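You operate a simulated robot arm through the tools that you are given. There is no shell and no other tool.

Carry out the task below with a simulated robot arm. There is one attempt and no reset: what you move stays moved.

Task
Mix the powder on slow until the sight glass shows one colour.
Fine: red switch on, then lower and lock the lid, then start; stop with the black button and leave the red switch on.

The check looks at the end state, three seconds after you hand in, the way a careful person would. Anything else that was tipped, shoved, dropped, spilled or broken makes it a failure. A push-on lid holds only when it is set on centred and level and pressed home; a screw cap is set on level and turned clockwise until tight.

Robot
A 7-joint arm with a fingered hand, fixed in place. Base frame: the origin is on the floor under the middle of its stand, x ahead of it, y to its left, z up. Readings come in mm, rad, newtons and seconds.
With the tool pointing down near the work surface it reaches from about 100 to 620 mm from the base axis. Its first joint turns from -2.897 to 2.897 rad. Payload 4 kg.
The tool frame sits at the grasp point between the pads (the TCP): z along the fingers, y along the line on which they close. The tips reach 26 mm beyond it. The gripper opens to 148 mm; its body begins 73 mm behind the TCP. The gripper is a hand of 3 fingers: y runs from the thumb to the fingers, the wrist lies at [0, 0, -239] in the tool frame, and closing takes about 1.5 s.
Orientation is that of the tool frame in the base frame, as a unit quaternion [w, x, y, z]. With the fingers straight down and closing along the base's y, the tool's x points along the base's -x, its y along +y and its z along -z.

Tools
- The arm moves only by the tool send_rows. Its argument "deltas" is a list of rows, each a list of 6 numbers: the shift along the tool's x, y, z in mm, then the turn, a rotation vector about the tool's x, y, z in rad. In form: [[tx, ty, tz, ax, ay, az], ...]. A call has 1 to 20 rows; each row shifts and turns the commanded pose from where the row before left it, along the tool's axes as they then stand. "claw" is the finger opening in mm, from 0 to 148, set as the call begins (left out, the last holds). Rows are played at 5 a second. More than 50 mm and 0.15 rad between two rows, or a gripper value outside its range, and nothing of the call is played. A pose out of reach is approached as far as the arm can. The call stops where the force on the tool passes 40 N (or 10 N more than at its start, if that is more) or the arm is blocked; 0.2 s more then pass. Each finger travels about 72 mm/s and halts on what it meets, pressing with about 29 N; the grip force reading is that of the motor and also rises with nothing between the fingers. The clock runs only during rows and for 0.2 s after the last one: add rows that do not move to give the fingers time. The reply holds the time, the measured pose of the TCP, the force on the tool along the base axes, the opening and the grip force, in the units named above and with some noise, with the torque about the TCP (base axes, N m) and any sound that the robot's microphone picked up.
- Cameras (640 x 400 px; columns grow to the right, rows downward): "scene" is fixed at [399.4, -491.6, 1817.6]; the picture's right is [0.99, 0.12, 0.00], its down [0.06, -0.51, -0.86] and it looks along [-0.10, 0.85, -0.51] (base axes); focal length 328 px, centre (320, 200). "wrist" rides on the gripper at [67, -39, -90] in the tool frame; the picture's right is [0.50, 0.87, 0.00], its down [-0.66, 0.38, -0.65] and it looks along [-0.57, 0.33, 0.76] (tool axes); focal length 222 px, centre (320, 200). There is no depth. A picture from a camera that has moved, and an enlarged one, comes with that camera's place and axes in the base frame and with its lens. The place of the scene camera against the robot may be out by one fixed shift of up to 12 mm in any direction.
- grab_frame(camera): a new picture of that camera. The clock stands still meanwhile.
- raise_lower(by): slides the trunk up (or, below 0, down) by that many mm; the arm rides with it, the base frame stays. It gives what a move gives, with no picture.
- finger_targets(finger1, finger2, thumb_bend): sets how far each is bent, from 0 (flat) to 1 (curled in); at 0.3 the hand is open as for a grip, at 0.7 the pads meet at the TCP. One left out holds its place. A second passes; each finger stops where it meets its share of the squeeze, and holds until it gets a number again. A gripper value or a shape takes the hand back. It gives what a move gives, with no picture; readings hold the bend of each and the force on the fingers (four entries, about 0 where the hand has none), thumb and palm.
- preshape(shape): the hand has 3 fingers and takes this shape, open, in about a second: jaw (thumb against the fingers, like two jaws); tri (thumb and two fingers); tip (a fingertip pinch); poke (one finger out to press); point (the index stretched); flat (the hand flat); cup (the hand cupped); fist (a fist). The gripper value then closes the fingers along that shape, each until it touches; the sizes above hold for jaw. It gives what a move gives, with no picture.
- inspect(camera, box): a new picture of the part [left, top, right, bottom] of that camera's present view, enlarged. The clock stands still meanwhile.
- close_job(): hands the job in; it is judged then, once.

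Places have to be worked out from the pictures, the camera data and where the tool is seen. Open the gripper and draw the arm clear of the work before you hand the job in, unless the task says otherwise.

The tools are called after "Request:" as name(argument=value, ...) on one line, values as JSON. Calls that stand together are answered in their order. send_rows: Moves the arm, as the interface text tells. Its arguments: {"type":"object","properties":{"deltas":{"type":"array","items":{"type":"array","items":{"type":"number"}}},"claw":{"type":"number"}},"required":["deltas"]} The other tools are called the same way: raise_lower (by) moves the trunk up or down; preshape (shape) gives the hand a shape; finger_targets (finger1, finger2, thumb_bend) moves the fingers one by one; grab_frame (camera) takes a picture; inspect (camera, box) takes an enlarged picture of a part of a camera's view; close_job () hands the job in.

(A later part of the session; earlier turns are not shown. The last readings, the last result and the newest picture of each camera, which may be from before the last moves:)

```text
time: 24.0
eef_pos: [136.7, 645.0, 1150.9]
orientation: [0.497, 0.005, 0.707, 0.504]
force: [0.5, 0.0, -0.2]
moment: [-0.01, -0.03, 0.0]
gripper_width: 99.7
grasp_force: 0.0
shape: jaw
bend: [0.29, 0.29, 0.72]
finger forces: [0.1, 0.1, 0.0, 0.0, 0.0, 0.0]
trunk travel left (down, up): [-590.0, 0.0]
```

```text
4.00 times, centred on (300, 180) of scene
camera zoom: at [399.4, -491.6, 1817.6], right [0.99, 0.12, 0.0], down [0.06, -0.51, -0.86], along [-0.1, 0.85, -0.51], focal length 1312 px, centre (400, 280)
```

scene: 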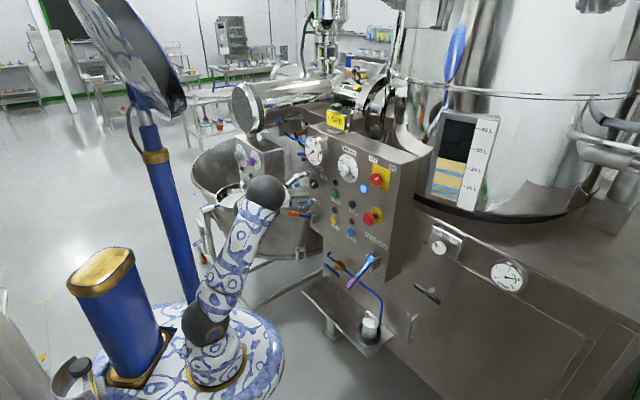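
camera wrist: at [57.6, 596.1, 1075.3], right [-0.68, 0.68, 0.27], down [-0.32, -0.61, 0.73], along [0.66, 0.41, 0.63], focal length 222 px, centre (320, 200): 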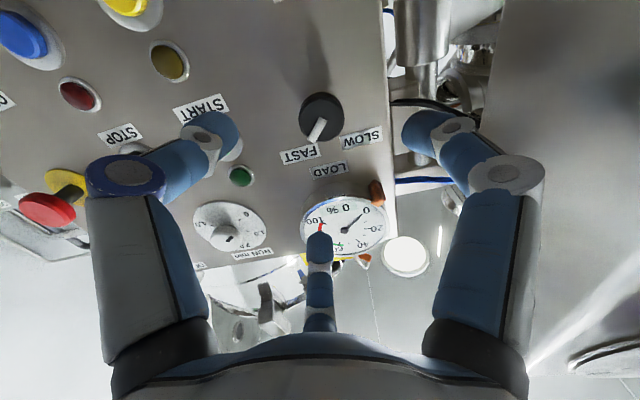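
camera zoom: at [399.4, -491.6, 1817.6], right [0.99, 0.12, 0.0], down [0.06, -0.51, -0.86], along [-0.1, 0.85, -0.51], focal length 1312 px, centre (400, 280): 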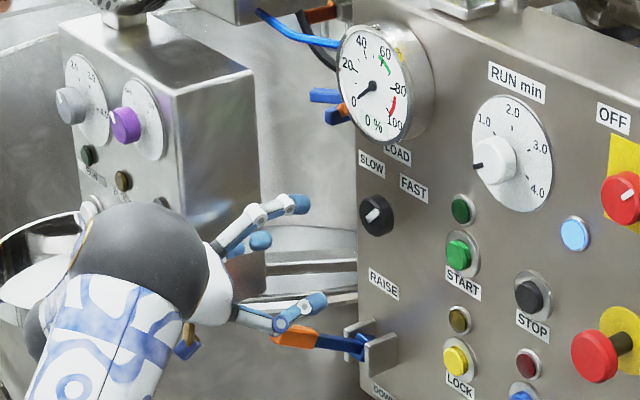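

The selector is visible with its pointer at FAST. I'll zoom for centring.

Request:
inspect(camera="wrist", box=[260, 60, 400, 200])

Request:
inspect(camera="scene", box=[270, 170, 350, 220])

```text
2.86 times, centred on (330, 130) of wrist
camera zoom: at [57.6, 596.1, 1075.3], right [-0.68, 0.68, 0.27], down [-0.32, -0.61, 0.73], along [0.66, 0.41, 0.63], focal length 635 px, centre (291, 400)
```

zoom: 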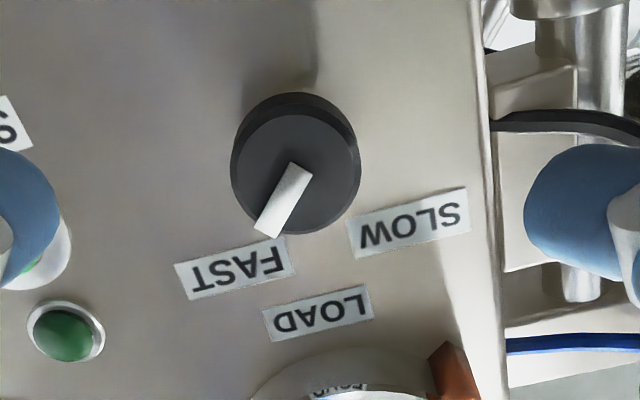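

```text
8.00 times, centred on (310, 195) of scene
camera zoom: at [399.4, -491.6, 1817.6], right [0.99, 0.12, 0.0], down [0.06, -0.51, -0.86], along [-0.1, 0.85, -0.51], focal length 2625 px, centre (400, 240)
```

zoom: 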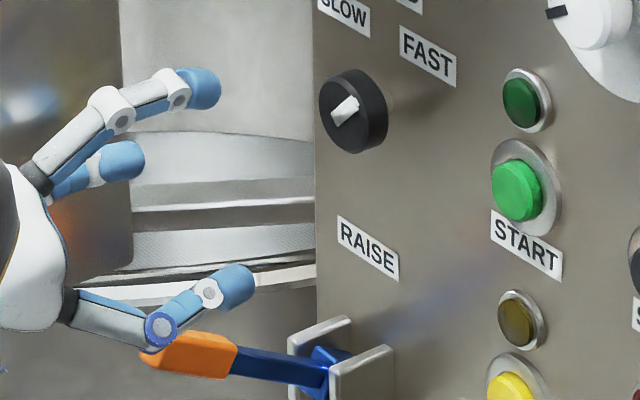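

The knob is about 43 mm across, centred near u≈−360, z≈1155. The RAISE lever's handle tip triangulates to about (127, 656, 1046), straight out below the knob. I'll roll a bit more so no finger points down at the lever during the turn, then advance and look again.

Request:
send_rows(deltas=[[-3.2, 3.8, 0, 0, 0, 0], [0, 0, 0, 0, 0, 0.12], [0, 0, 0, 0, 0, 0.12], [0, 0, 0, 0, 0, 0.12], [0, 0, 13, 0, 0, 0], [0, 0, 13, 0, 0, 0], [0, 0, 14, 0, 0, 0], [0, 0, 0, 0, 0, 0]], claw=85)

Request:
grab_frame(camera="wrist")

Request:
inspect(camera="wrist", box=[240, 60, 400, 220])

Request:
inspect(camera="scene", box=[240, 150, 360, 225])

```text
time: 25.8
eef_pos: [166.2, 676.7, 1157.7]
orientation: [0.398, 0.132, 0.694, 0.585]
force: [-0.1, 0.9, -0.8]
moment: [0.01, 0.01, 0.04]
gripper_width: 85.6
grasp_force: 0.0
shape: jaw
bend: [0.33, 0.33, 0.7]
finger forces: [0.0, 0.0, 0.1, 0.0, 0.1, 0.0]
trunk travel left (down, up): [-590.0, 0.0]
```

```text
taken
camera wrist: at [68.6, 644.9, 1093.8], right [-0.57, 0.57, 0.59], down [-0.14, -0.78, 0.61], along [0.81, 0.26, 0.53], focal length 222 px, centre (320, 200)
```

wrist: 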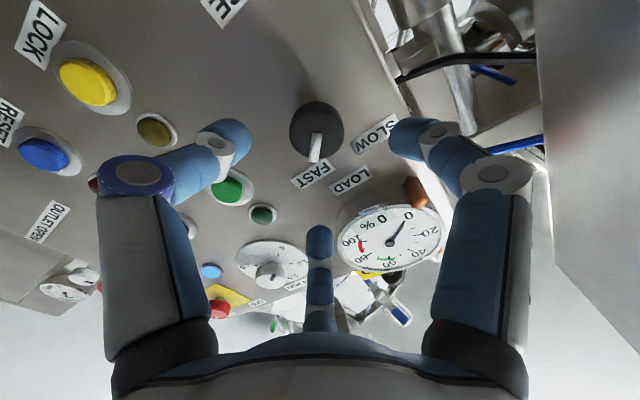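

```text
2.50 times, centred on (320, 140) of wrist
camera zoom: at [68.6, 644.9, 1093.8], right [-0.57, 0.57, 0.59], down [-0.14, -0.78, 0.61], along [0.81, 0.26, 0.53], focal length 555 px, centre (320, 350)
```

zoom: 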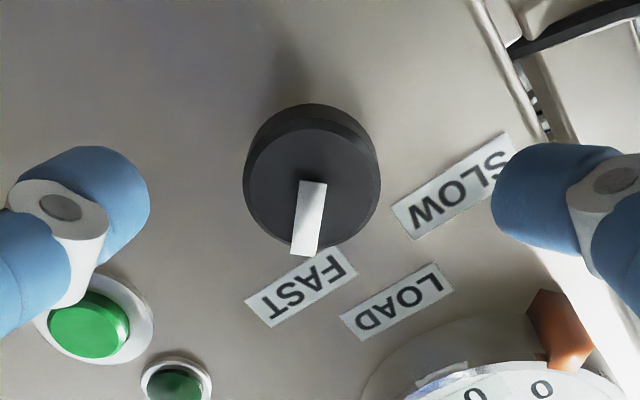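

```text
5.33 times, centred on (300, 188) of scene
camera zoom: at [399.4, -491.6, 1817.6], right [0.99, 0.12, 0.0], down [0.06, -0.51, -0.86], along [-0.1, 0.85, -0.51], focal length 1750 px, centre (427, 267)
```

zoom: 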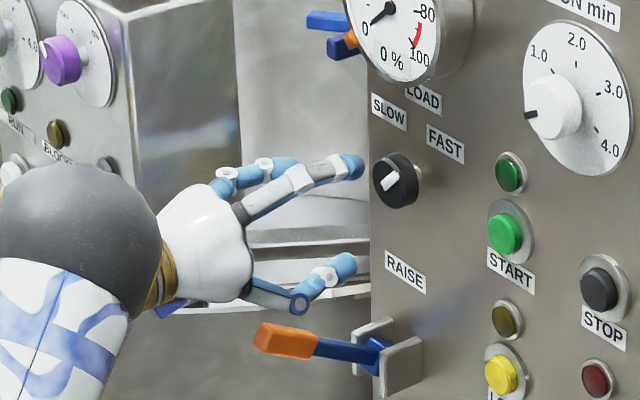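

The offset is about 2 mm. I'll correct it and advance to about 25 mm short of the final grip depth, then check clearance to the lever.

Request:
send_rows(deltas=[[-1.5, -2.3, 0, 0, 0, 0], [0, 0, 15, 0, 0, 0], [0, 0, 15, 0, 0, 0], [0, 0, 18, 0, 0, 0], [0, 0, 0, 0, 0, 0]])

Request:
grab_frame(camera="wrist")

Request:
inspect(camera="scene", box=[240, 150, 360, 225])

```text
time: 27.0
eef_pos: [202.6, 709.1, 1157.6]
orientation: [0.398, 0.131, 0.694, 0.585]
force: [-0.5, 0.3, 0.0]
moment: [-0.01, -0.02, -0.03]
gripper_width: 85.5
grasp_force: 0.0
shape: jaw
bend: [0.33, 0.33, 0.7]
finger forces: [0.1, 0.0, 0.1, 0.1, 0.0, 0.1]
trunk travel left (down, up): [-590.0, 0.0]
```

```text
taken
camera wrist: at [104.6, 677.1, 1093.2], right [-0.57, 0.57, 0.59], down [-0.14, -0.78, 0.61], along [0.81, 0.26, 0.53], focal length 222 px, centre (320, 200)
```

wrist: 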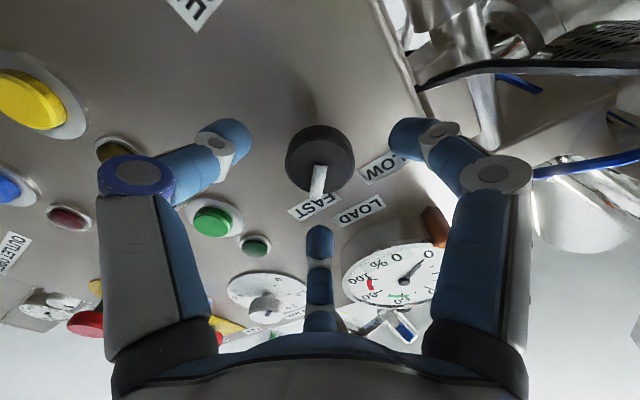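

```text
5.33 times, centred on (300, 188) of scene
camera zoom: at [399.4, -491.6, 1817.6], right [0.99, 0.12, 0.0], down [0.06, -0.51, -0.86], along [-0.1, 0.85, -0.51], focal length 1750 px, centre (427, 267)
```

zoom: 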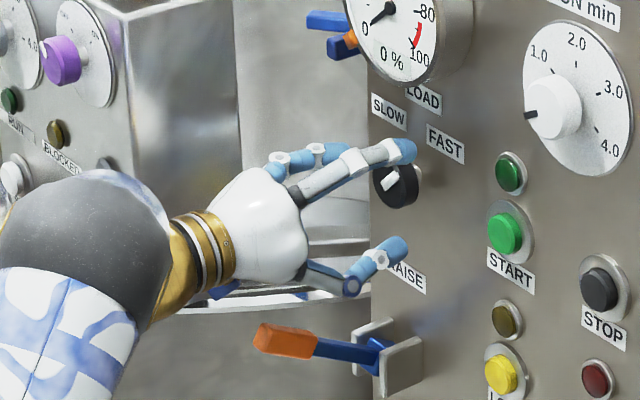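

Lever clearance looks fine. I'll do a small centring correction, go in the last 22 mm and close on the selector.

Request:
send_rows(deltas=[[1.8, -1.1, 0, 0, 0, 0], [0, 0, 11, 0, 0, 0], [0, 0, 11, 0, 0, 0], [0, 0, 0, 0, 0, 0]])

Request:
send_rows(deltas=[[0, 0, 0, 0, 0, 0], [0, 0, 0, 0, 0, 0], [0, 0, 0, 0, 0, 0], [0, 0, 0, 0, 0, 0], [0, 0, 0, 0, 0, 0], [0, 0, 0, 0, 0, 0], [0, 0, 0, 0, 0, 0]], claw=25)

Request:
grab_frame(camera="wrist")

Request:
inspect(camera="scene", box=[240, 150, 360, 225])

```text
time: 28.0
eef_pos: [217.5, 725.5, 1153.2]
orientation: [0.397, 0.132, 0.694, 0.586]
force: [-0.3, 0.7, -0.5]
moment: [-0.01, -0.01, 0.0]
gripper_width: 85.5
grasp_force: 0.1
shape: jaw
bend: [0.33, 0.33, 0.7]
finger forces: [0.0, 0.0, 0.0, 0.0, 0.0, 0.0]
trunk travel left (down, up): [-590.0, 0.0]
```

```text
time: 29.6
eef_pos: [217.7, 724.8, 1153.1]
orientation: [0.398, 0.131, 0.694, 0.585]
force: [2.3, 2.8, -0.2]
moment: [0.01, 0.03, 0.05]
gripper_width: 36.2
grasp_force: 28.9
shape: jaw
bend: [0.76, 0.76, 0.7]
finger forces: [26.2, 26.2, 0.0, 0.0, 26.1, 0.1]
trunk travel left (down, up): [-590.0, 0.0]
```

```text
taken
camera wrist: at [120.1, 693.9, 1090.2], right [-0.57, 0.57, 0.59], down [-0.14, -0.78, 0.61], along [0.81, 0.26, 0.53], focal length 222 px, centre (320, 200)
```

wrist: 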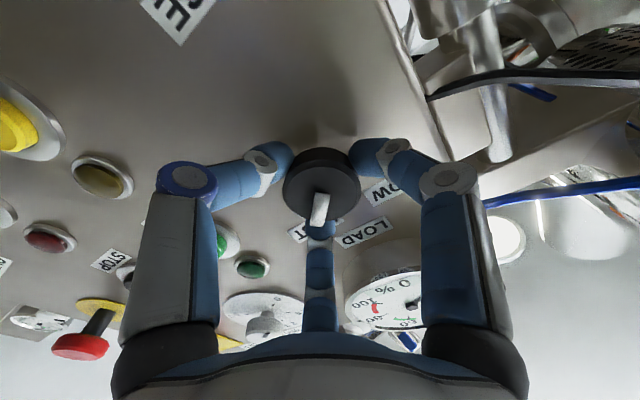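

```text
5.33 times, centred on (300, 188) of scene
camera zoom: at [399.4, -491.6, 1817.6], right [0.99, 0.12, 0.0], down [0.06, -0.51, -0.86], along [-0.1, 0.85, -0.51], focal length 1750 px, centre (427, 267)
```

zoom: 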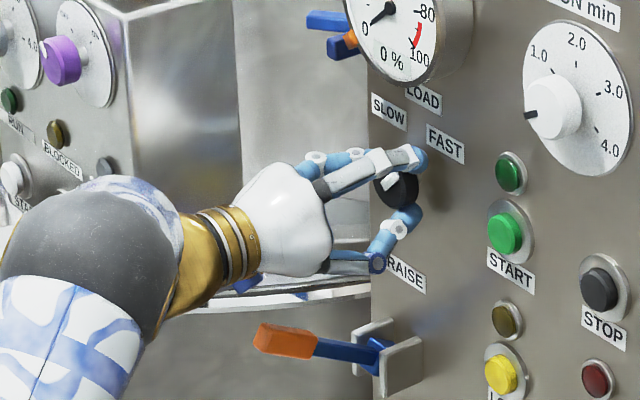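

The grip is good: all three fingers show about 26 N and the lever is clear. I'll turn counter-clockwise toward SLOW.

Request:
send_rows(deltas=[[0, 0, 0, 0, 0, -0.1], [0, 0, 0, 0, 0, -0.1], [0, 0, 0, 0, 0, -0.1], [0, 0, 0, 0, 0, -0.1], [0, 0, 0, 0, 0, -0.1], [0, 0, 0, 0, 0, -0.1], [0, 0, 0, 0, 0, -0.1], [0, 0, 0, 0, 0, -0.1], [0, 0, 0, 0, 0, 0]])

Request:
grab_frame(camera="wrist")

Request:
inspect(camera="scene", box=[240, 150, 360, 225])

```text
time: 31.6
eef_pos: [218.8, 725.1, 1154.2]
orientation: [0.595, -0.15, 0.691, 0.383]
force: [0.9, 4.3, 2.0]
moment: [0.06, -0.03, 0.04]
gripper_width: 36.4
grasp_force: 28.9
shape: jaw
bend: [0.76, 0.76, 0.7]
finger forces: [26.3, 28.5, 0.0, 0.0, 25.5, 0.0]
trunk travel left (down, up): [-590.0, 0.0]
```

```text
taken
camera wrist: at [162.4, 651.6, 1076.3], right [-0.7, 0.7, -0.16], down [-0.55, -0.38, 0.75], along [0.46, 0.61, 0.65], focal length 222 px, centre (320, 200)
```

wrist: 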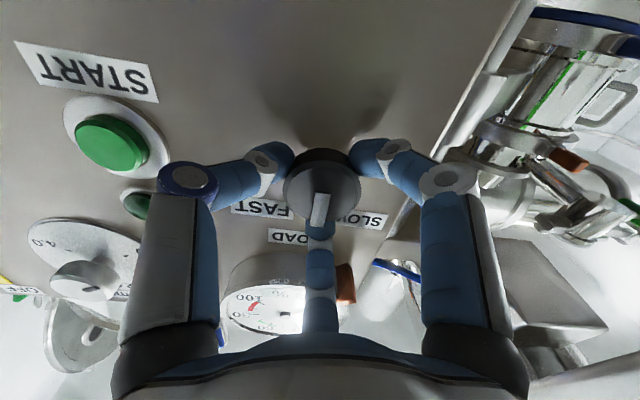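

```text
5.33 times, centred on (300, 188) of scene
camera zoom: at [399.4, -491.6, 1817.6], right [0.99, 0.12, 0.0], down [0.06, -0.51, -0.86], along [-0.1, 0.85, -0.51], focal length 1750 px, centre (427, 267)
```

zoom: 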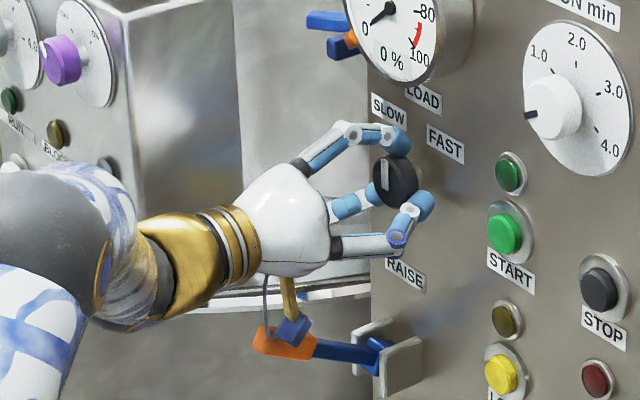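

The knob follows the hand. The wrist camera passed above the lever and now moves away from it with further turning. I'll continue about 0.6 rad more.

Request:
send_rows(deltas=[[0, 0, 0, 0, 0, -0.1], [0, 0, 0, 0, 0, -0.1], [0, 0, 0, 0, 0, -0.1], [0, 0, 0, 0, 0, -0.1], [0, 0, 0, 0, 0, -0.1], [0, 0, 0, 0, 0, -0.1], [0, 0, 0, 0, 0, 0]])

Request:
grab_frame(camera="wrist")

Request:
inspect(camera="scene", box=[240, 150, 360, 225])

```text
time: 33.2
eef_pos: [218.1, 725.3, 1156.0]
orientation: [0.682, -0.347, 0.615, 0.19]
force: [1.8, 5.1, 5.7]
moment: [0.11, -0.05, 0.03]
gripper_width: 35.9
grasp_force: 29.0
shape: jaw
bend: [0.76, 0.76, 0.7]
finger forces: [25.4, 30.5, 0.0, 0.0, 27.4, 0.1]
trunk travel left (down, up): [-590.0, 0.0]
```

```text
taken
camera wrist: at [191.5, 622.4, 1097.1], right [-0.51, 0.51, -0.69], down [-0.83, -0.09, 0.55], along [0.21, 0.85, 0.47], focal length 222 px, centre (320, 200)
```

wrist: 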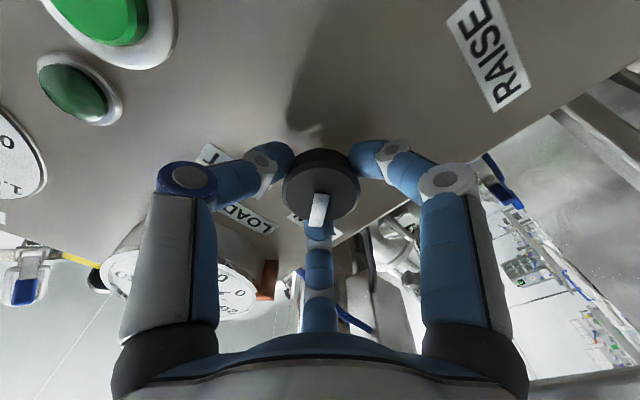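

```text
5.33 times, centred on (300, 188) of scene
camera zoom: at [399.4, -491.6, 1817.6], right [0.99, 0.12, 0.0], down [0.06, -0.51, -0.86], along [-0.1, 0.85, -0.51], focal length 1750 px, centre (427, 267)
```

zoom: 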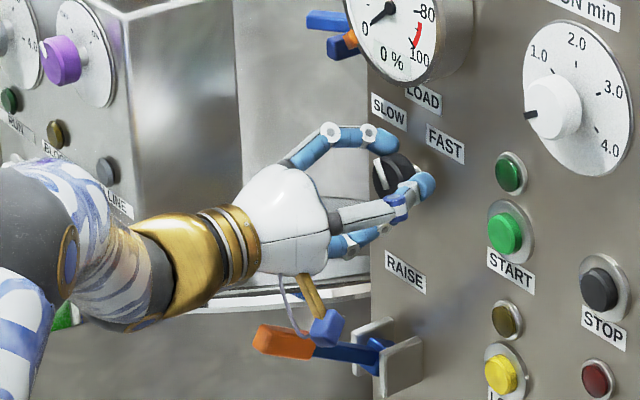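

I'll zoom on the selector from both cameras to judge whether the pointer aims at SLOW.

Request:
inspect(camera="scene", box=[295, 165, 345, 205])

Request:
inspect(camera="wrist", box=[190, 100, 400, 280])

```text
10.00 times, centred on (320, 185) of scene
camera zoom: at [399.4, -491.6, 1817.6], right [0.99, 0.12, 0.0], down [0.06, -0.51, -0.86], along [-0.1, 0.85, -0.51], focal length 3281 px, centre (320, 350)
```

zoom: 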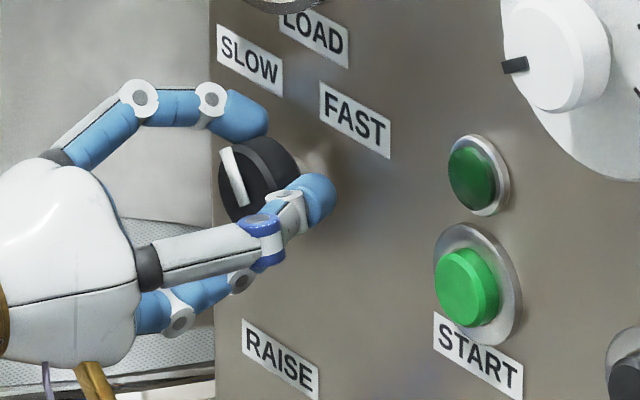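

```text
2.22 times, centred on (295, 190) of wrist
camera zoom: at [191.5, 622.4, 1097.1], right [-0.51, 0.51, -0.69], down [-0.83, -0.09, 0.55], along [0.21, 0.85, 0.47], focal length 494 px, centre (376, 222)
```

zoom: 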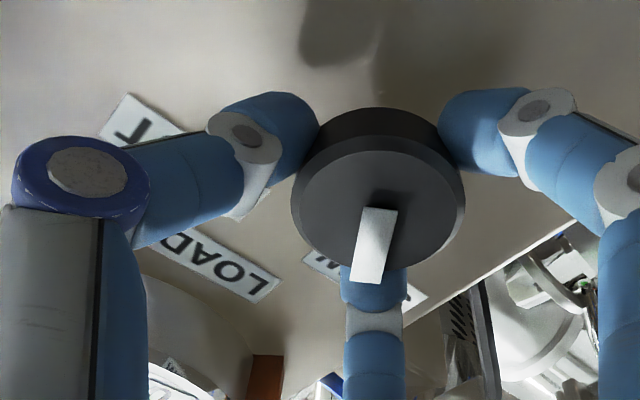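

The pointer now overlaps the SLOW label. I'll add 0.12 rad to seat it against any stop, then release and back away straight out.

Request:
send_rows(deltas=[[0, 0, 0, 0, 0, -0.06], [0, 0, 0, 0, 0, -0.06], [0, 0, 0, 0, 0, 0]])

Request:
send_rows(deltas=[[0, 0, 0, 0, 0, 0], [0, 0, 0, 0, 0, 0], [0, 0, 0, 0, 0, 0], [0, 0, 0, 0, 0, 0], [0, 0, -20, 0, 0, 0], [0, 0, -20, 0, 0, 0], [0, 0, -25, 0, 0, 0], [0, 0, -25, 0, 0, 0], [0, 0, -25, 0, 0, 0], [0, 0, 0, 0, 0, 0]], claw=90)

Request:
grab_frame(camera="wrist")

Request:
inspect(camera="scene", box=[240, 150, 360, 225])

```text
time: 34.0
eef_pos: [216.9, 724.9, 1154.1]
orientation: [0.692, -0.383, 0.594, 0.149]
force: [4.6, 6.7, 7.9]
moment: [0.11, -0.11, 0.04]
gripper_width: 36.1
grasp_force: 29.5
shape: jaw
bend: [0.76, 0.76, 0.7]
finger forces: [24.9, 30.8, 0.0, 0.0, 28.4, 0.0]
trunk travel left (down, up): [-590.0, 0.0]
```

```text
time: 36.2
eef_pos: [134.8, 642.1, 1154.8]
orientation: [0.692, -0.382, 0.594, 0.15]
force: [-0.8, 0.2, 0.7]
moment: [0.01, 0.01, -0.02]
gripper_width: 89.5
grasp_force: 0.1
shape: jaw
bend: [0.32, 0.32, 0.7]
finger forces: [0.0, 0.0, 0.0, 0.0, 0.0, 0.0]
trunk travel left (down, up): [-590.0, 0.0]
```

```text
taken
camera wrist: at [113.4, 534.8, 1104.2], right [-0.45, 0.45, -0.77], down [-0.88, -0.05, 0.48], along [0.18, 0.89, 0.42], focal length 222 px, centre (320, 200)
```

wrist: 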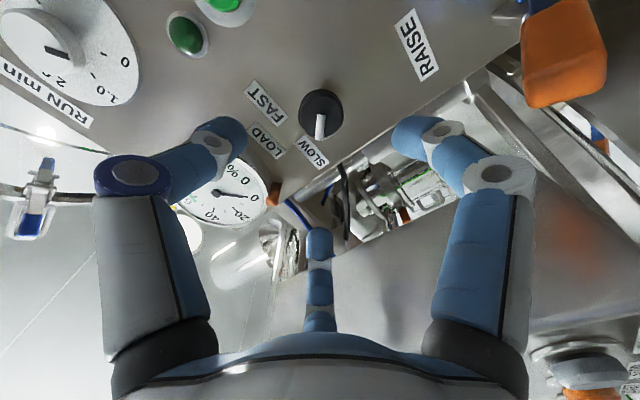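

```text
5.33 times, centred on (300, 188) of scene
camera zoom: at [399.4, -491.6, 1817.6], right [0.99, 0.12, 0.0], down [0.06, -0.51, -0.86], along [-0.1, 0.85, -0.51], focal length 1750 px, centre (427, 267)
```

zoom: 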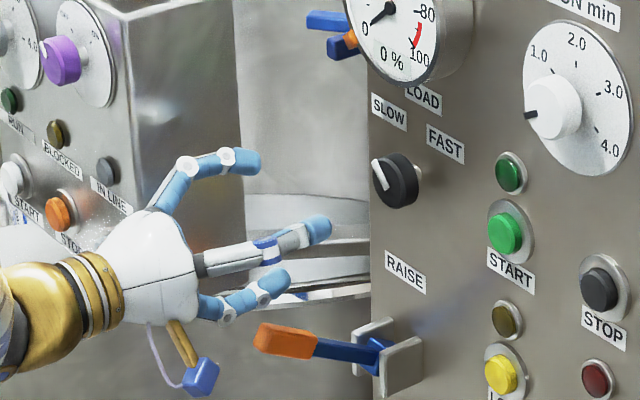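

The pointer is now at SLOW. The lever geometry shows it is tilted up (RAISE): pivot near z≈972 and tip near z≈1046, so it must be pushed down. I'll retreat, square the roll, and try the "poke" hand shape to see where its finger is.

Request:
send_rows(deltas=[[0, 0, -25, 0, 0, 0], [0, 0, -25, 0, 0, 0], [0, 0, 0, 0, 0, 0.12], [0, 0, 0, 0, 0, 0.12], [0, 0, 0, 0, 0, 0.12], [-25, 0, 0, 0, 0, 0], [-25, 0, 0, 0, 0, 0], [0, 0, 0, 0, 0, 0]])

Request:
preshape(shape="poke")

Request:
grab_frame(camera="wrist")

Request:
inspect(camera="scene", box=[220, 130, 380, 230])

```text
time: 38.0
eef_pos: [99.4, 609.1, 1203.9]
orientation: [0.654, -0.27, 0.653, 0.271]
force: [-0.1, -0.6, -0.5]
moment: [0.02, -0.02, 0.04]
gripper_width: 89.3
grasp_force: 0.0
shape: jaw
bend: [0.32, 0.32, 0.7]
finger forces: [0.0, 0.1, 0.0, 0.1, 0.0, 0.0]
trunk travel left (down, up): [-590.0, 0.0]
```

```text
time: 38.9
eef_pos: [99.3, 608.1, 1204.0]
orientation: [0.654, -0.27, 0.653, 0.271]
force: [1.0, 0.4, 0.0]
moment: [0.0, 0.01, 0.0]
gripper_width: 0.0
grasp_force: 0.0
shape: poke
bend: [1.0, 1.0, 0.4]
finger forces: [0.0, 0.0, 0.0, 0.0, 0.0, 0.0]
trunk travel left (down, up): [-590.0, 0.0]
```

```text
taken
camera wrist: at [62.9, 515.9, 1135.5], right [-0.61, 0.61, -0.5], down [-0.73, -0.2, 0.65], along [0.3, 0.77, 0.57], focal length 222 px, centre (320, 200)
```

wrist: 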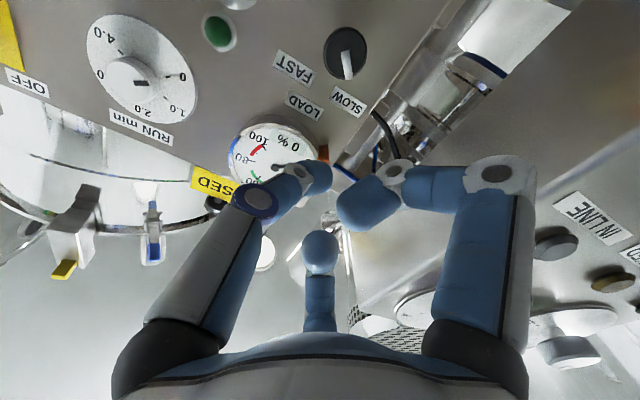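

```text
4.00 times, centred on (300, 180) of scene
camera zoom: at [399.4, -491.6, 1817.6], right [0.99, 0.12, 0.0], down [0.06, -0.51, -0.86], along [-0.1, 0.85, -0.51], focal length 1312 px, centre (400, 280)
```

zoom: 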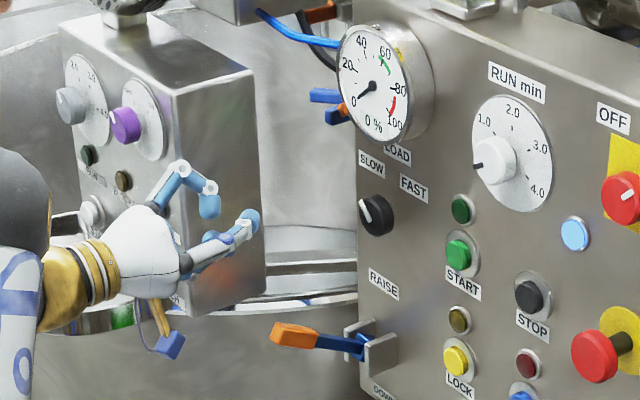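

In "poke" the thumb is the finger out. For the lever a closed three-finger tip is sturdier, so I'll go back to jaw, close it, pitch the hand 40° down and place the tip above the lever handle.

Request:
preshape(shape="jaw")

Request:
send_rows(deltas=[[0, 0, 0, 0, 0.1396, 0], [0, 0, 0, 0, 0.1396, 0], [0, 0, 0, 0, 0.1396, 0], [0, 0, 0, 0, 0.1396, 0], [0, 0, 0, 0, 0.1396, 0], [0, 0, 0, 0, 0, 0], [0, 0, 0, 0, 0, 0], [0, 0, 0, 0, 0, 0]], claw=0)

Request:
grab_frame(camera="wrist")

Request:
inspect(camera="scene", box=[220, 130, 380, 230])

```text
time: 39.8
eef_pos: [99.9, 607.6, 1204.3]
orientation: [0.654, -0.27, 0.653, 0.27]
force: [0.1, 0.8, -0.1]
moment: [0.01, -0.02, 0.04]
gripper_width: 147.8
grasp_force: 0.0
shape: jaw
bend: [0.3, 0.3, 0.3]
finger forces: [0.0, 0.0, 0.0, 0.0, 0.1, 0.0]
trunk travel left (down, up): [-590.0, 0.0]
```

```text
time: 41.6
eef_pos: [100.9, 607.9, 1203.8]
orientation: [0.391, -0.347, 0.837, 0.162]
force: [0.4, -0.3, -0.2]
moment: [-0.01, 0.02, -0.02]
gripper_width: 0.3
grasp_force: 28.6
shape: jaw
bend: [0.7, 0.7, 0.7]
finger forces: [0.0, 0.1, 0.1, 0.0, 0.1, 0.0]
trunk travel left (down, up): [-590.0, 0.0]
```

```text
taken
camera wrist: at [47.6, 500.6, 1209.4], right [-0.84, 0.39, -0.38], down [-0.32, 0.21, 0.92], along [0.44, 0.9, -0.05], focal length 222 px, centre (320, 200)
```

wrist: 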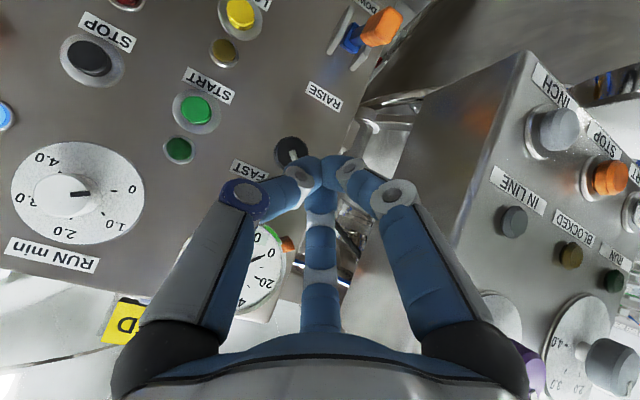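

```text
4.00 times, centred on (300, 180) of scene
camera zoom: at [399.4, -491.6, 1817.6], right [0.99, 0.12, 0.0], down [0.06, -0.51, -0.86], along [-0.1, 0.85, -0.51], focal length 1312 px, centre (400, 280)
```

zoom: 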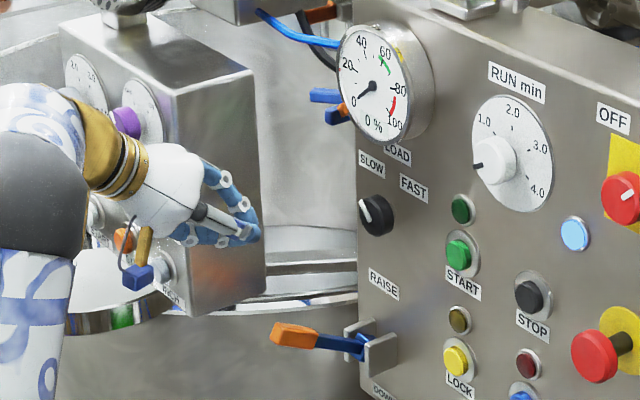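

I'll zoom on the lever in this wrist view to refine its location before moving over it.

Request:
inspect(camera="wrist", box=[290, 0, 450, 100])

```text
4.00 times, centred on (370, 50) of wrist
camera zoom: at [47.6, 500.6, 1209.4], right [-0.84, 0.39, -0.38], down [-0.32, 0.21, 0.92], along [0.44, 0.9, -0.05], focal length 888 px, centre (120, 800)
```

zoom: 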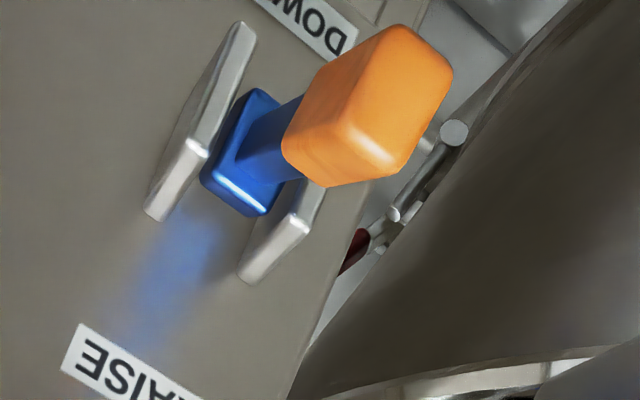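

The lever lies at u≈−372, with its pivot near z≈976. I'll move the closed tip to just above the handle, at about d 575 and z 1075.

Request:
send_rows(deltas=[[12.8, 3.4, 28.3, 0, 0, 0], [12.8, 3.4, 28.3, 0, 0, 0], [12.8, 3.4, 28.3, 0, 0, 0], [12.8, 3.4, 28.3, 0, 0, 0], [0, 0, 0, 0, 0, 0]])

Request:
grab_frame(camera="wrist")

Request:
inspect(camera="scene", box=[240, 160, 360, 235])

```text
time: 42.8
eef_pos: [126.6, 655.4, 1091.9]
orientation: [0.392, -0.347, 0.837, 0.162]
force: [0.4, 0.4, 0.0]
moment: [0.01, -0.02, 0.02]
gripper_width: 0.0
grasp_force: 28.6
shape: jaw
bend: [0.7, 0.7, 0.7]
finger forces: [0.0, 0.0, 0.0, 0.0, 0.0, 0.0]
trunk travel left (down, up): [-590.0, 0.0]
```

```text
taken
camera wrist: at [74.4, 547.2, 1096.7], right [-0.84, 0.39, -0.38], down [-0.32, 0.21, 0.92], along [0.44, 0.9, -0.05], focal length 222 px, centre (320, 200)
```

wrist: 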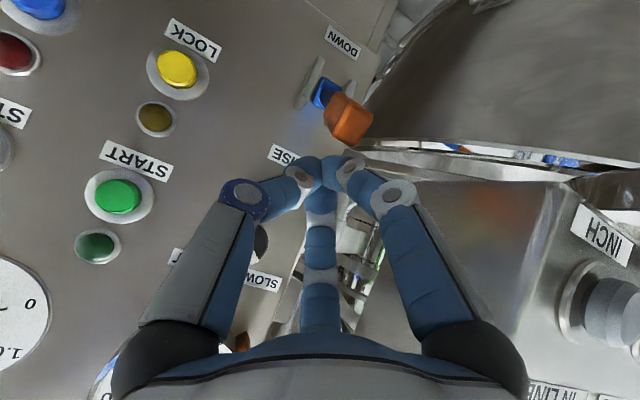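

```text
5.33 times, centred on (300, 198) of scene
camera zoom: at [399.4, -491.6, 1817.6], right [0.99, 0.12, 0.0], down [0.06, -0.51, -0.86], along [-0.1, 0.85, -0.51], focal length 1750 px, centre (427, 213)
```

zoom: 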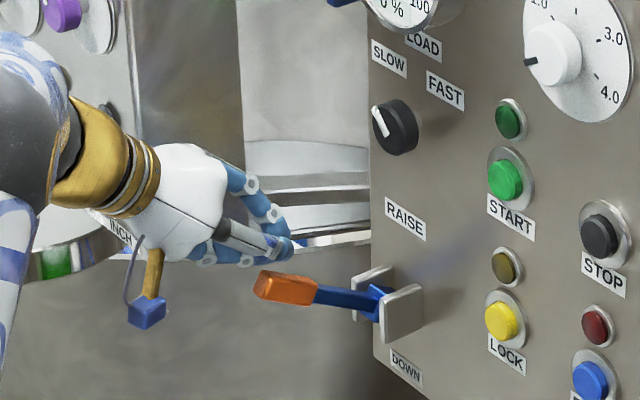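

The tip is above the handle and laterally aligned. I'll lower to contact and press along the lever's arc for the first part, then check force and lever movement.

Request:
send_rows(deltas=[[12.3, 0, 10.3, 0, 0, 0], [13.0, 0, 10.9, 0, 0, 0], [11.0, 0, 4.0, 0, 0, 0], [11.0, 0, 4.0, 0, 0, 0], [10.4, 0, 4.8, 0, 0, 0], [0, 0, 0, 0, 0, 0]])

Request:
grab_frame(camera="wrist")

Request:
inspect(camera="scene", box=[240, 160, 360, 235])

```text
time: 44.2
eef_pos: [120.7, 648.7, 1027.1]
orientation: [0.391, -0.347, 0.837, 0.162]
force: [0.1, -0.4, 0.1]
moment: [0.03, -0.01, 0.0]
gripper_width: 0.0
grasp_force: 29.3
shape: jaw
bend: [0.7, 0.7, 0.7]
finger forces: [0.6, 0.1, 0.0, 0.1, 0.0, 0.0]
trunk travel left (down, up): [-590.0, 0.0]
```

```text
taken
camera wrist: at [68.1, 540.5, 1031.0], right [-0.84, 0.39, -0.38], down [-0.32, 0.21, 0.92], along [0.44, 0.9, -0.05], focal length 222 px, centre (320, 200)
```

wrist: 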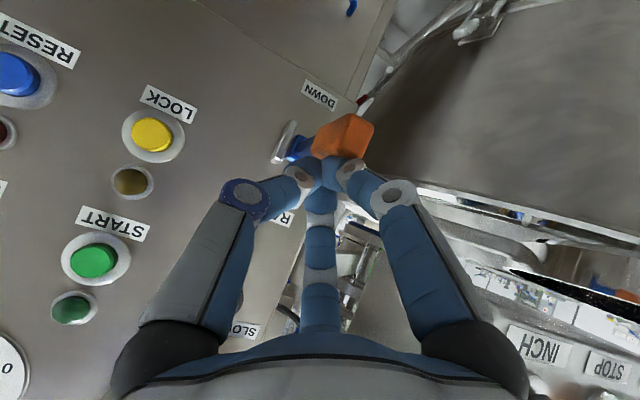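

```text
5.33 times, centred on (300, 198) of scene
camera zoom: at [399.4, -491.6, 1817.6], right [0.99, 0.12, 0.0], down [0.06, -0.51, -0.86], along [-0.1, 0.85, -0.51], focal length 1750 px, centre (427, 213)
```

zoom: 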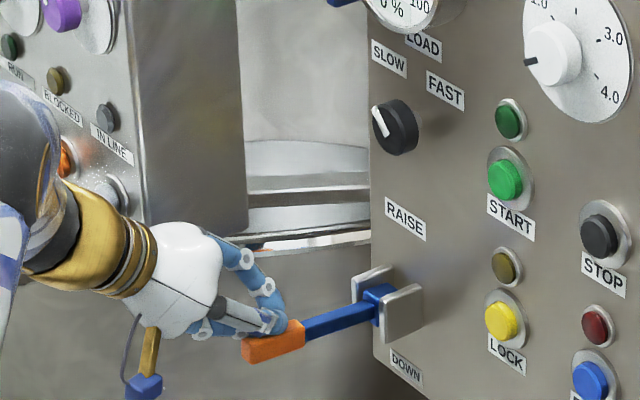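

The lever is moving down easily, with only about 0.6 N on a finger. I'll continue pressing along the arc.

Request:
send_rows(deltas=[[9.7, 0, 5.5, 0, 0, 0], [9.1, 0, 6.3, 0, 0, 0], [8.4, 0, 7.1, 0, 0, 0], [8.4, 0, 7.1, 0, 0, 0], [7.8, 0, 7.8, 0, 0, 0], [0, 0, 0, 0, 0, 0]])

Request:
grab_frame(camera="wrist")

Request:
grab_frame(camera="scene")

Request:
inspect(camera="scene", box=[240, 160, 360, 235])

```text
time: 45.6
eef_pos: [119.5, 645.6, 971.4]
orientation: [0.391, -0.347, 0.836, 0.163]
force: [0.4, 1.6, -0.5]
moment: [0.02, 0.03, 0.04]
gripper_width: 0.3
grasp_force: 29.4
shape: jaw
bend: [0.7, 0.7, 0.7]
finger forces: [0.0, 0.0, 0.0, 0.1, 0.0, 0.0]
trunk travel left (down, up): [-590.0, 0.0]
```

```text
taken
camera wrist: at [67.4, 539.1, 975.7], right [-0.84, 0.39, -0.38], down [-0.32, 0.21, 0.92], along [0.44, 0.9, -0.05], focal length 222 px, centre (320, 200)
```

wrist: 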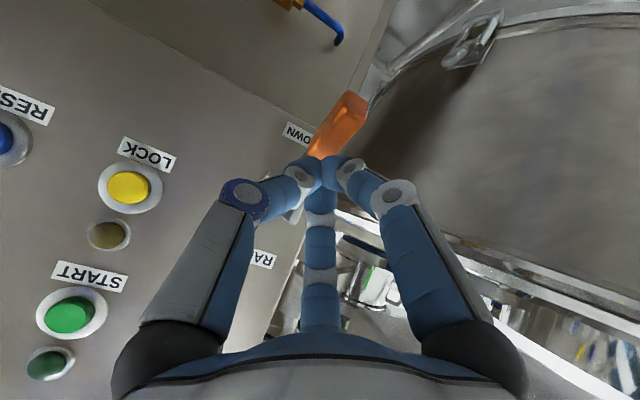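

```text
taken
```

scene: 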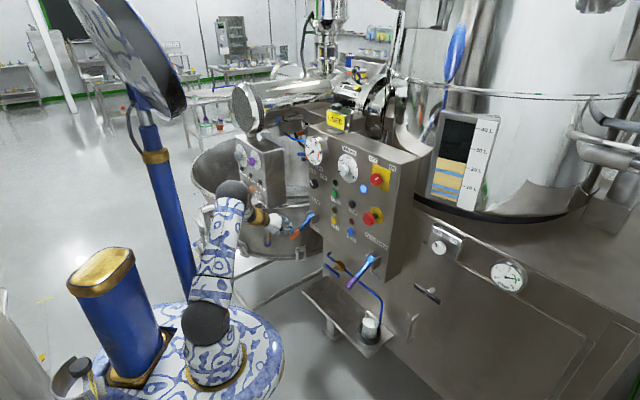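

```text
5.33 times, centred on (300, 198) of scene
camera zoom: at [399.4, -491.6, 1817.6], right [0.99, 0.12, 0.0], down [0.06, -0.51, -0.86], along [-0.1, 0.85, -0.51], focal length 1750 px, centre (427, 213)
```

zoom: 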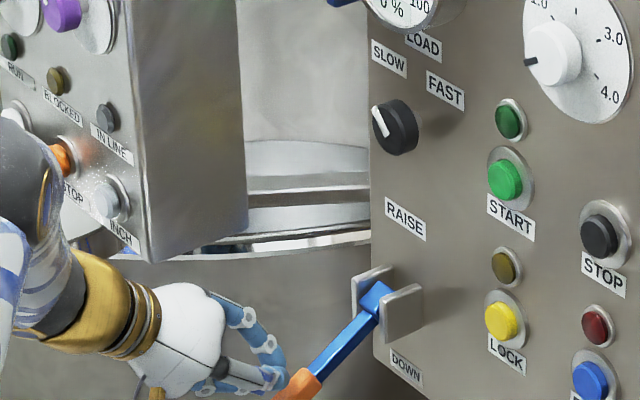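

The lever has swung to DOWN and stays there without load. I'll back up and out from it, and check whether the lid moves.

Request:
send_rows(deltas=[[-12.8, 0, -23.7, 0, 0, 0], [-12.8, 0, -23.7, 0, 0, 0], [-12.8, 0, -23.7, 0, 0, 0], [-12.8, 0, -23.7, 0, 0, 0], [0, 0, 0, 0, 0, 0]])

Request:
grab_frame(camera="scene")

Request:
inspect(camera="scene", box=[240, 160, 400, 260])

Request:
inspect(camera="scene", box=[300, 0, 460, 100])

```text
time: 46.8
eef_pos: [92.7, 617.2, 1070.9]
orientation: [0.391, -0.347, 0.837, 0.162]
force: [0.3, -0.1, 0.0]
moment: [-0.03, 0.03, 0.0]
gripper_width: 0.0
grasp_force: 28.8
shape: jaw
bend: [0.7, 0.7, 0.7]
finger forces: [0.0, 0.0, 0.1, 0.0, 0.0, 0.0]
trunk travel left (down, up): [-590.0, 0.0]
```

```text
taken
```

scene: 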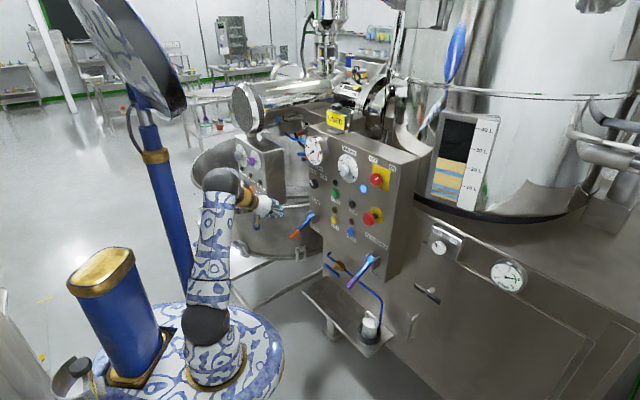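

```text
4.00 times, centred on (320, 210) of scene
camera zoom: at [399.4, -491.6, 1817.6], right [0.99, 0.12, 0.0], down [0.06, -0.51, -0.86], along [-0.1, 0.85, -0.51], focal length 1312 px, centre (320, 160)
```

zoom: 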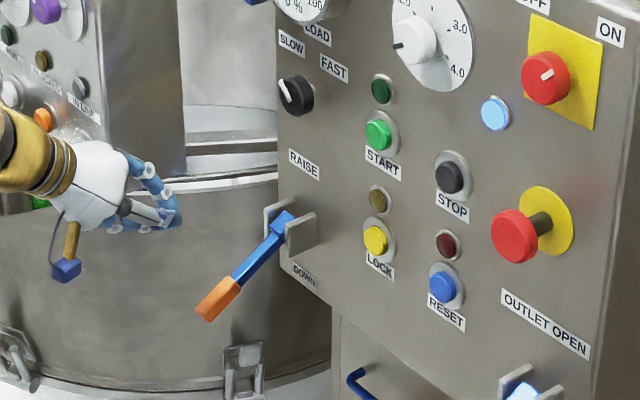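

```text
4.00 times, centred on (380, 50) of scene
camera zoom: at [399.4, -491.6, 1817.6], right [0.99, 0.12, 0.0], down [0.06, -0.51, -0.86], along [-0.1, 0.85, -0.51], focal length 1312 px, centre (80, 800)
```

zoom: 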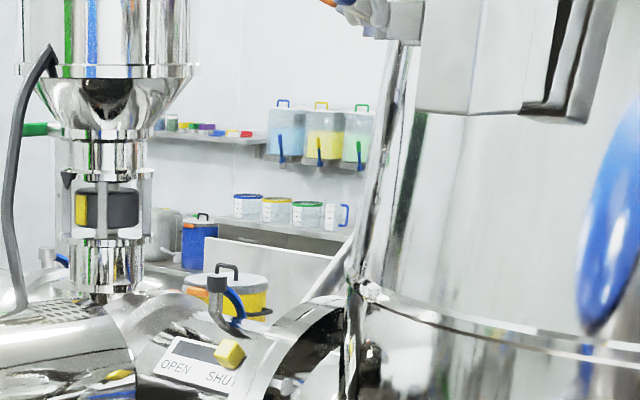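

The lever sits at DOWN. The next control is the yellow LOCK button, located at about (319, 657, 1024). I'll level the hand, move in front of it, make the poke shape and look, which also gives the lid time to come down.

Request:
send_rows(deltas=[[0, 0, 0, 0, -0.1396, 0], [0, 0, 0, 0, -0.1396, 0], [0, 0, 0, 0, -0.1396, 0], [0, 0, 0, 0, -0.1396, 0], [0, 0, 0, 0, -0.1396, 0], [0, -33, 0, 0, 0, 0], [0, -33, 0, 0, 0, 0], [15, -33, 10, 0, 0, 0], [15, -33, 10, 0, 0, 0], [16, 0, 20, 0, 0, 0], [0, 0, 0, 0, 0, 0]])

Request:
preshape(shape="poke")

Request:
grab_frame(camera="wrist")

Request:
grab_frame(camera="scene")

Request:
inspect(camera="scene", box=[250, 160, 410, 260])

```text
time: 49.2
eef_pos: [213.6, 553.7, 1027.3]
orientation: [0.653, -0.271, 0.652, 0.272]
force: [-0.2, -0.4, 1.2]
moment: [0.0, -0.01, 0.03]
gripper_width: 0.0
grasp_force: 29.1
shape: jaw
bend: [0.7, 0.7, 0.7]
finger forces: [0.0, 0.0, 0.0, 0.0, 0.0, 0.0]
trunk travel left (down, up): [-590.0, 0.0]
```

```text
time: 50.1
eef_pos: [214.1, 555.1, 1028.0]
orientation: [0.654, -0.27, 0.653, 0.271]
force: [0.4, 0.2, 0.3]
moment: [0.01, -0.03, 0.03]
gripper_width: 0.0
grasp_force: 0.0
shape: poke
bend: [1.0, 1.0, 0.4]
finger forces: [0.0, 0.1, 0.0, 0.1, 0.0, 0.0]
trunk travel left (down, up): [-590.0, 0.0]
```

```text
taken
camera wrist: at [176.9, 462.8, 959.3], right [-0.61, 0.61, -0.5], down [-0.73, -0.2, 0.65], along [0.3, 0.77, 0.57], focal length 222 px, centre (320, 200)
```

wrist: 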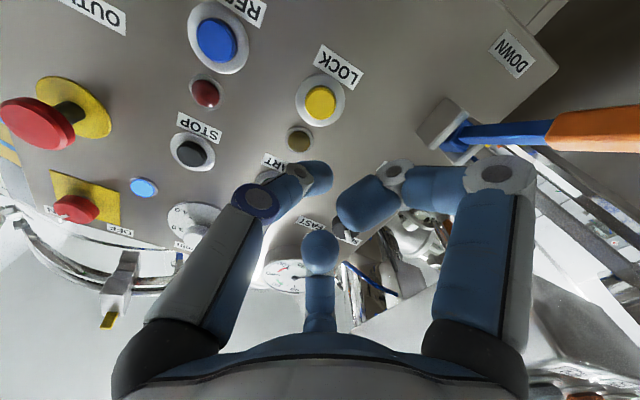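

```text
taken
```

scene: 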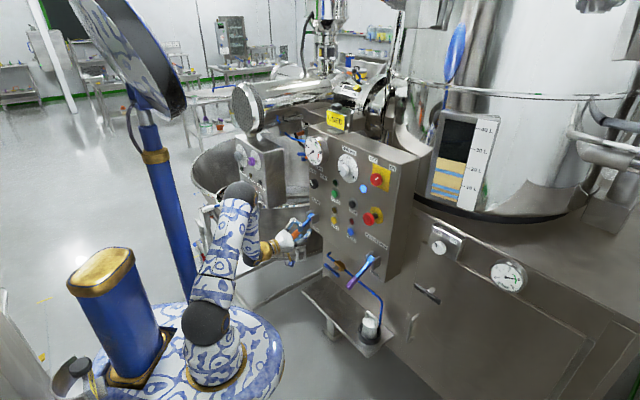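

```text
4.00 times, centred on (330, 210) of scene
camera zoom: at [399.4, -491.6, 1817.6], right [0.99, 0.12, 0.0], down [0.06, -0.51, -0.86], along [-0.1, 0.85, -0.51], focal length 1312 px, centre (280, 160)
```

zoom: 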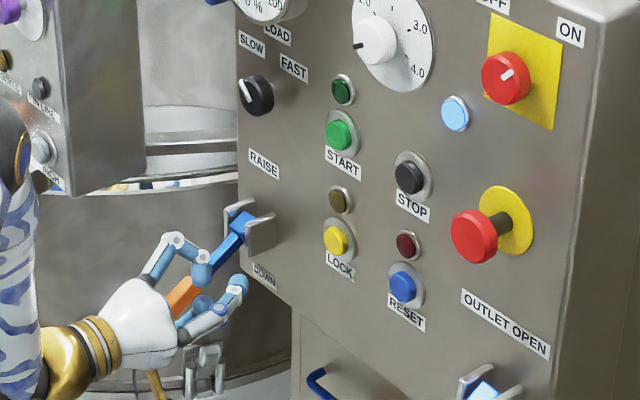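

LOCK lies about 4 mm below and 2.5 mm right of the tool axis, matching my estimate. I need the poke fingertip's exact place, so I'll zoom on it in both views.

Request:
inspect(camera="wrist", box=[220, 80, 420, 240])

Request:
inspect(camera="scene", box=[270, 205, 350, 255])

```text
2.50 times, centred on (320, 160) of wrist
camera zoom: at [176.9, 462.8, 959.3], right [-0.61, 0.61, -0.5], down [-0.73, -0.2, 0.65], along [0.3, 0.77, 0.57], focal length 555 px, centre (320, 300)
```

zoom: 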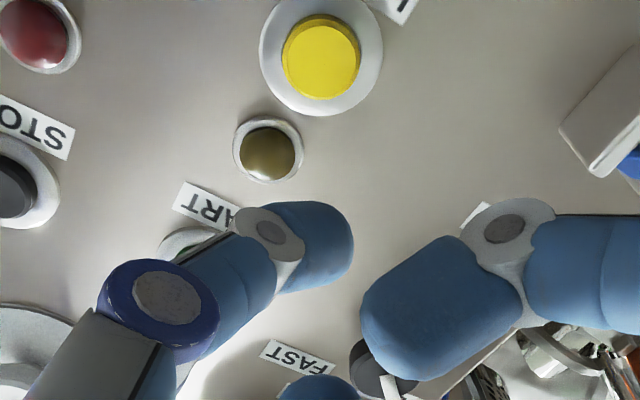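

```text
8.00 times, centred on (310, 230) of scene
camera zoom: at [399.4, -491.6, 1817.6], right [0.99, 0.12, 0.0], down [0.06, -0.51, -0.86], along [-0.1, 0.85, -0.51], focal length 2625 px, centre (400, -40)
```

zoom: 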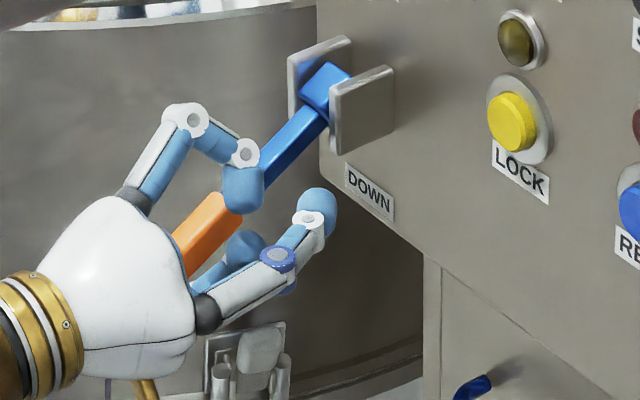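

The poke tip's contact point is about 28 mm ahead of the TCP, nearly on axis, and the curled fingers stay about 30 mm behind. I'll align with LOCK and approach to about 10 mm short.

Request:
send_rows(deltas=[[4, -3, 0, 0, 0, 0], [0, 0, 27, 0, 0, 0], [0, 0, 27, 0, 0, 0], [0, 0, 27, 0, 0, 0], [0, 0, 25, 0, 0, 0], [0, 0, 0, 0, 0, 0]])

Request:
grab_frame(camera="wrist")

Request:
inspect(camera="scene", box=[270, 190, 390, 265])

```text
time: 51.5
eef_pos: [293.3, 628.7, 1020.7]
orientation: [0.654, -0.271, 0.653, 0.271]
force: [-0.1, 0.3, -0.3]
moment: [0.01, 0.0, -0.03]
gripper_width: 0.0
grasp_force: 0.0
shape: poke
bend: [1.0, 1.0, 0.4]
finger forces: [0.0, 0.0, 0.0, 0.0, 0.0, 0.1]
trunk travel left (down, up): [-590.0, 0.0]
```

```text
taken
camera wrist: at [255.2, 535.4, 951.9], right [-0.61, 0.61, -0.5], down [-0.73, -0.2, 0.65], along [0.3, 0.77, 0.57], focal length 222 px, centre (320, 200)
```

wrist: 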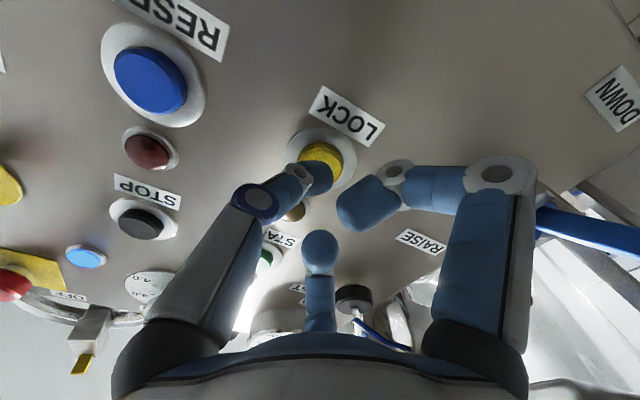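

```text
5.33 times, centred on (330, 228) of scene
camera zoom: at [399.4, -491.6, 1817.6], right [0.99, 0.12, 0.0], down [0.06, -0.51, -0.86], along [-0.1, 0.85, -0.51], focal length 1750 px, centre (267, 53)
```

zoom: 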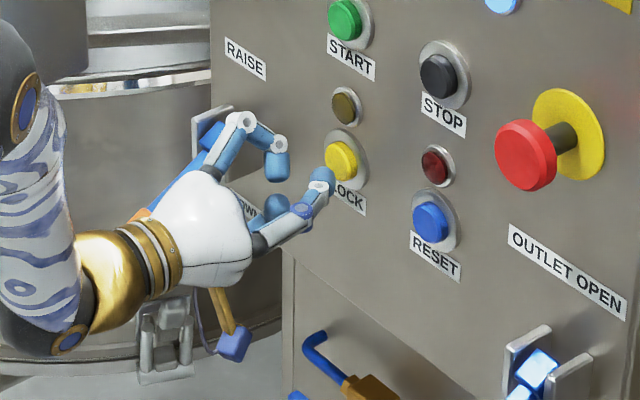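

The tip is lined up with LOCK, about 10 mm away. I'll press in slowly.

Request:
send_rows(deltas=[[-2, 0, 3, 0, 0, 0], [0, 0, 3, 0, 0, 0], [0, 0, 3, 0, 0, 0], [0, 0, 3, 0, 0, 0], [0, 0, 0, 0, 0, 0]])

Request:
inspect(camera="scene", box=[270, 190, 390, 265])

```text
time: 52.7
eef_pos: [297.8, 636.1, 1022.6]
orientation: [0.654, -0.27, 0.653, 0.27]
force: [-1.0, -0.5, -0.3]
moment: [-0.01, 0.0, -0.02]
gripper_width: 0.3
grasp_force: 0.0
shape: poke
bend: [1.0, 1.0, 0.4]
finger forces: [0.0, 0.1, 0.0, 0.1, 0.6, 0.0]
trunk travel left (down, up): [-590.0, 0.0]
```

```text
5.33 times, centred on (330, 228) of scene
camera zoom: at [399.4, -491.6, 1817.6], right [0.99, 0.12, 0.0], down [0.06, -0.51, -0.86], along [-0.1, 0.85, -0.51], focal length 1750 px, centre (267, 53)
```

zoom: 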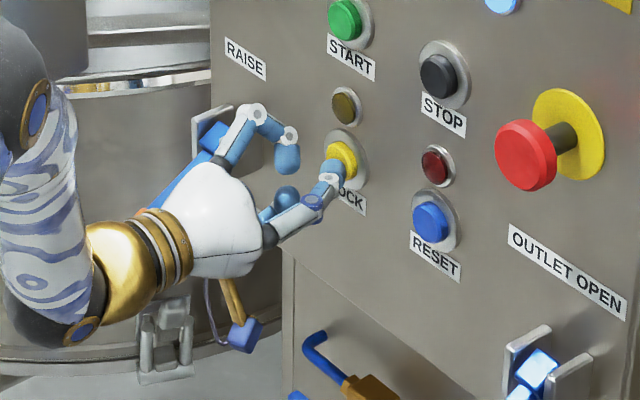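

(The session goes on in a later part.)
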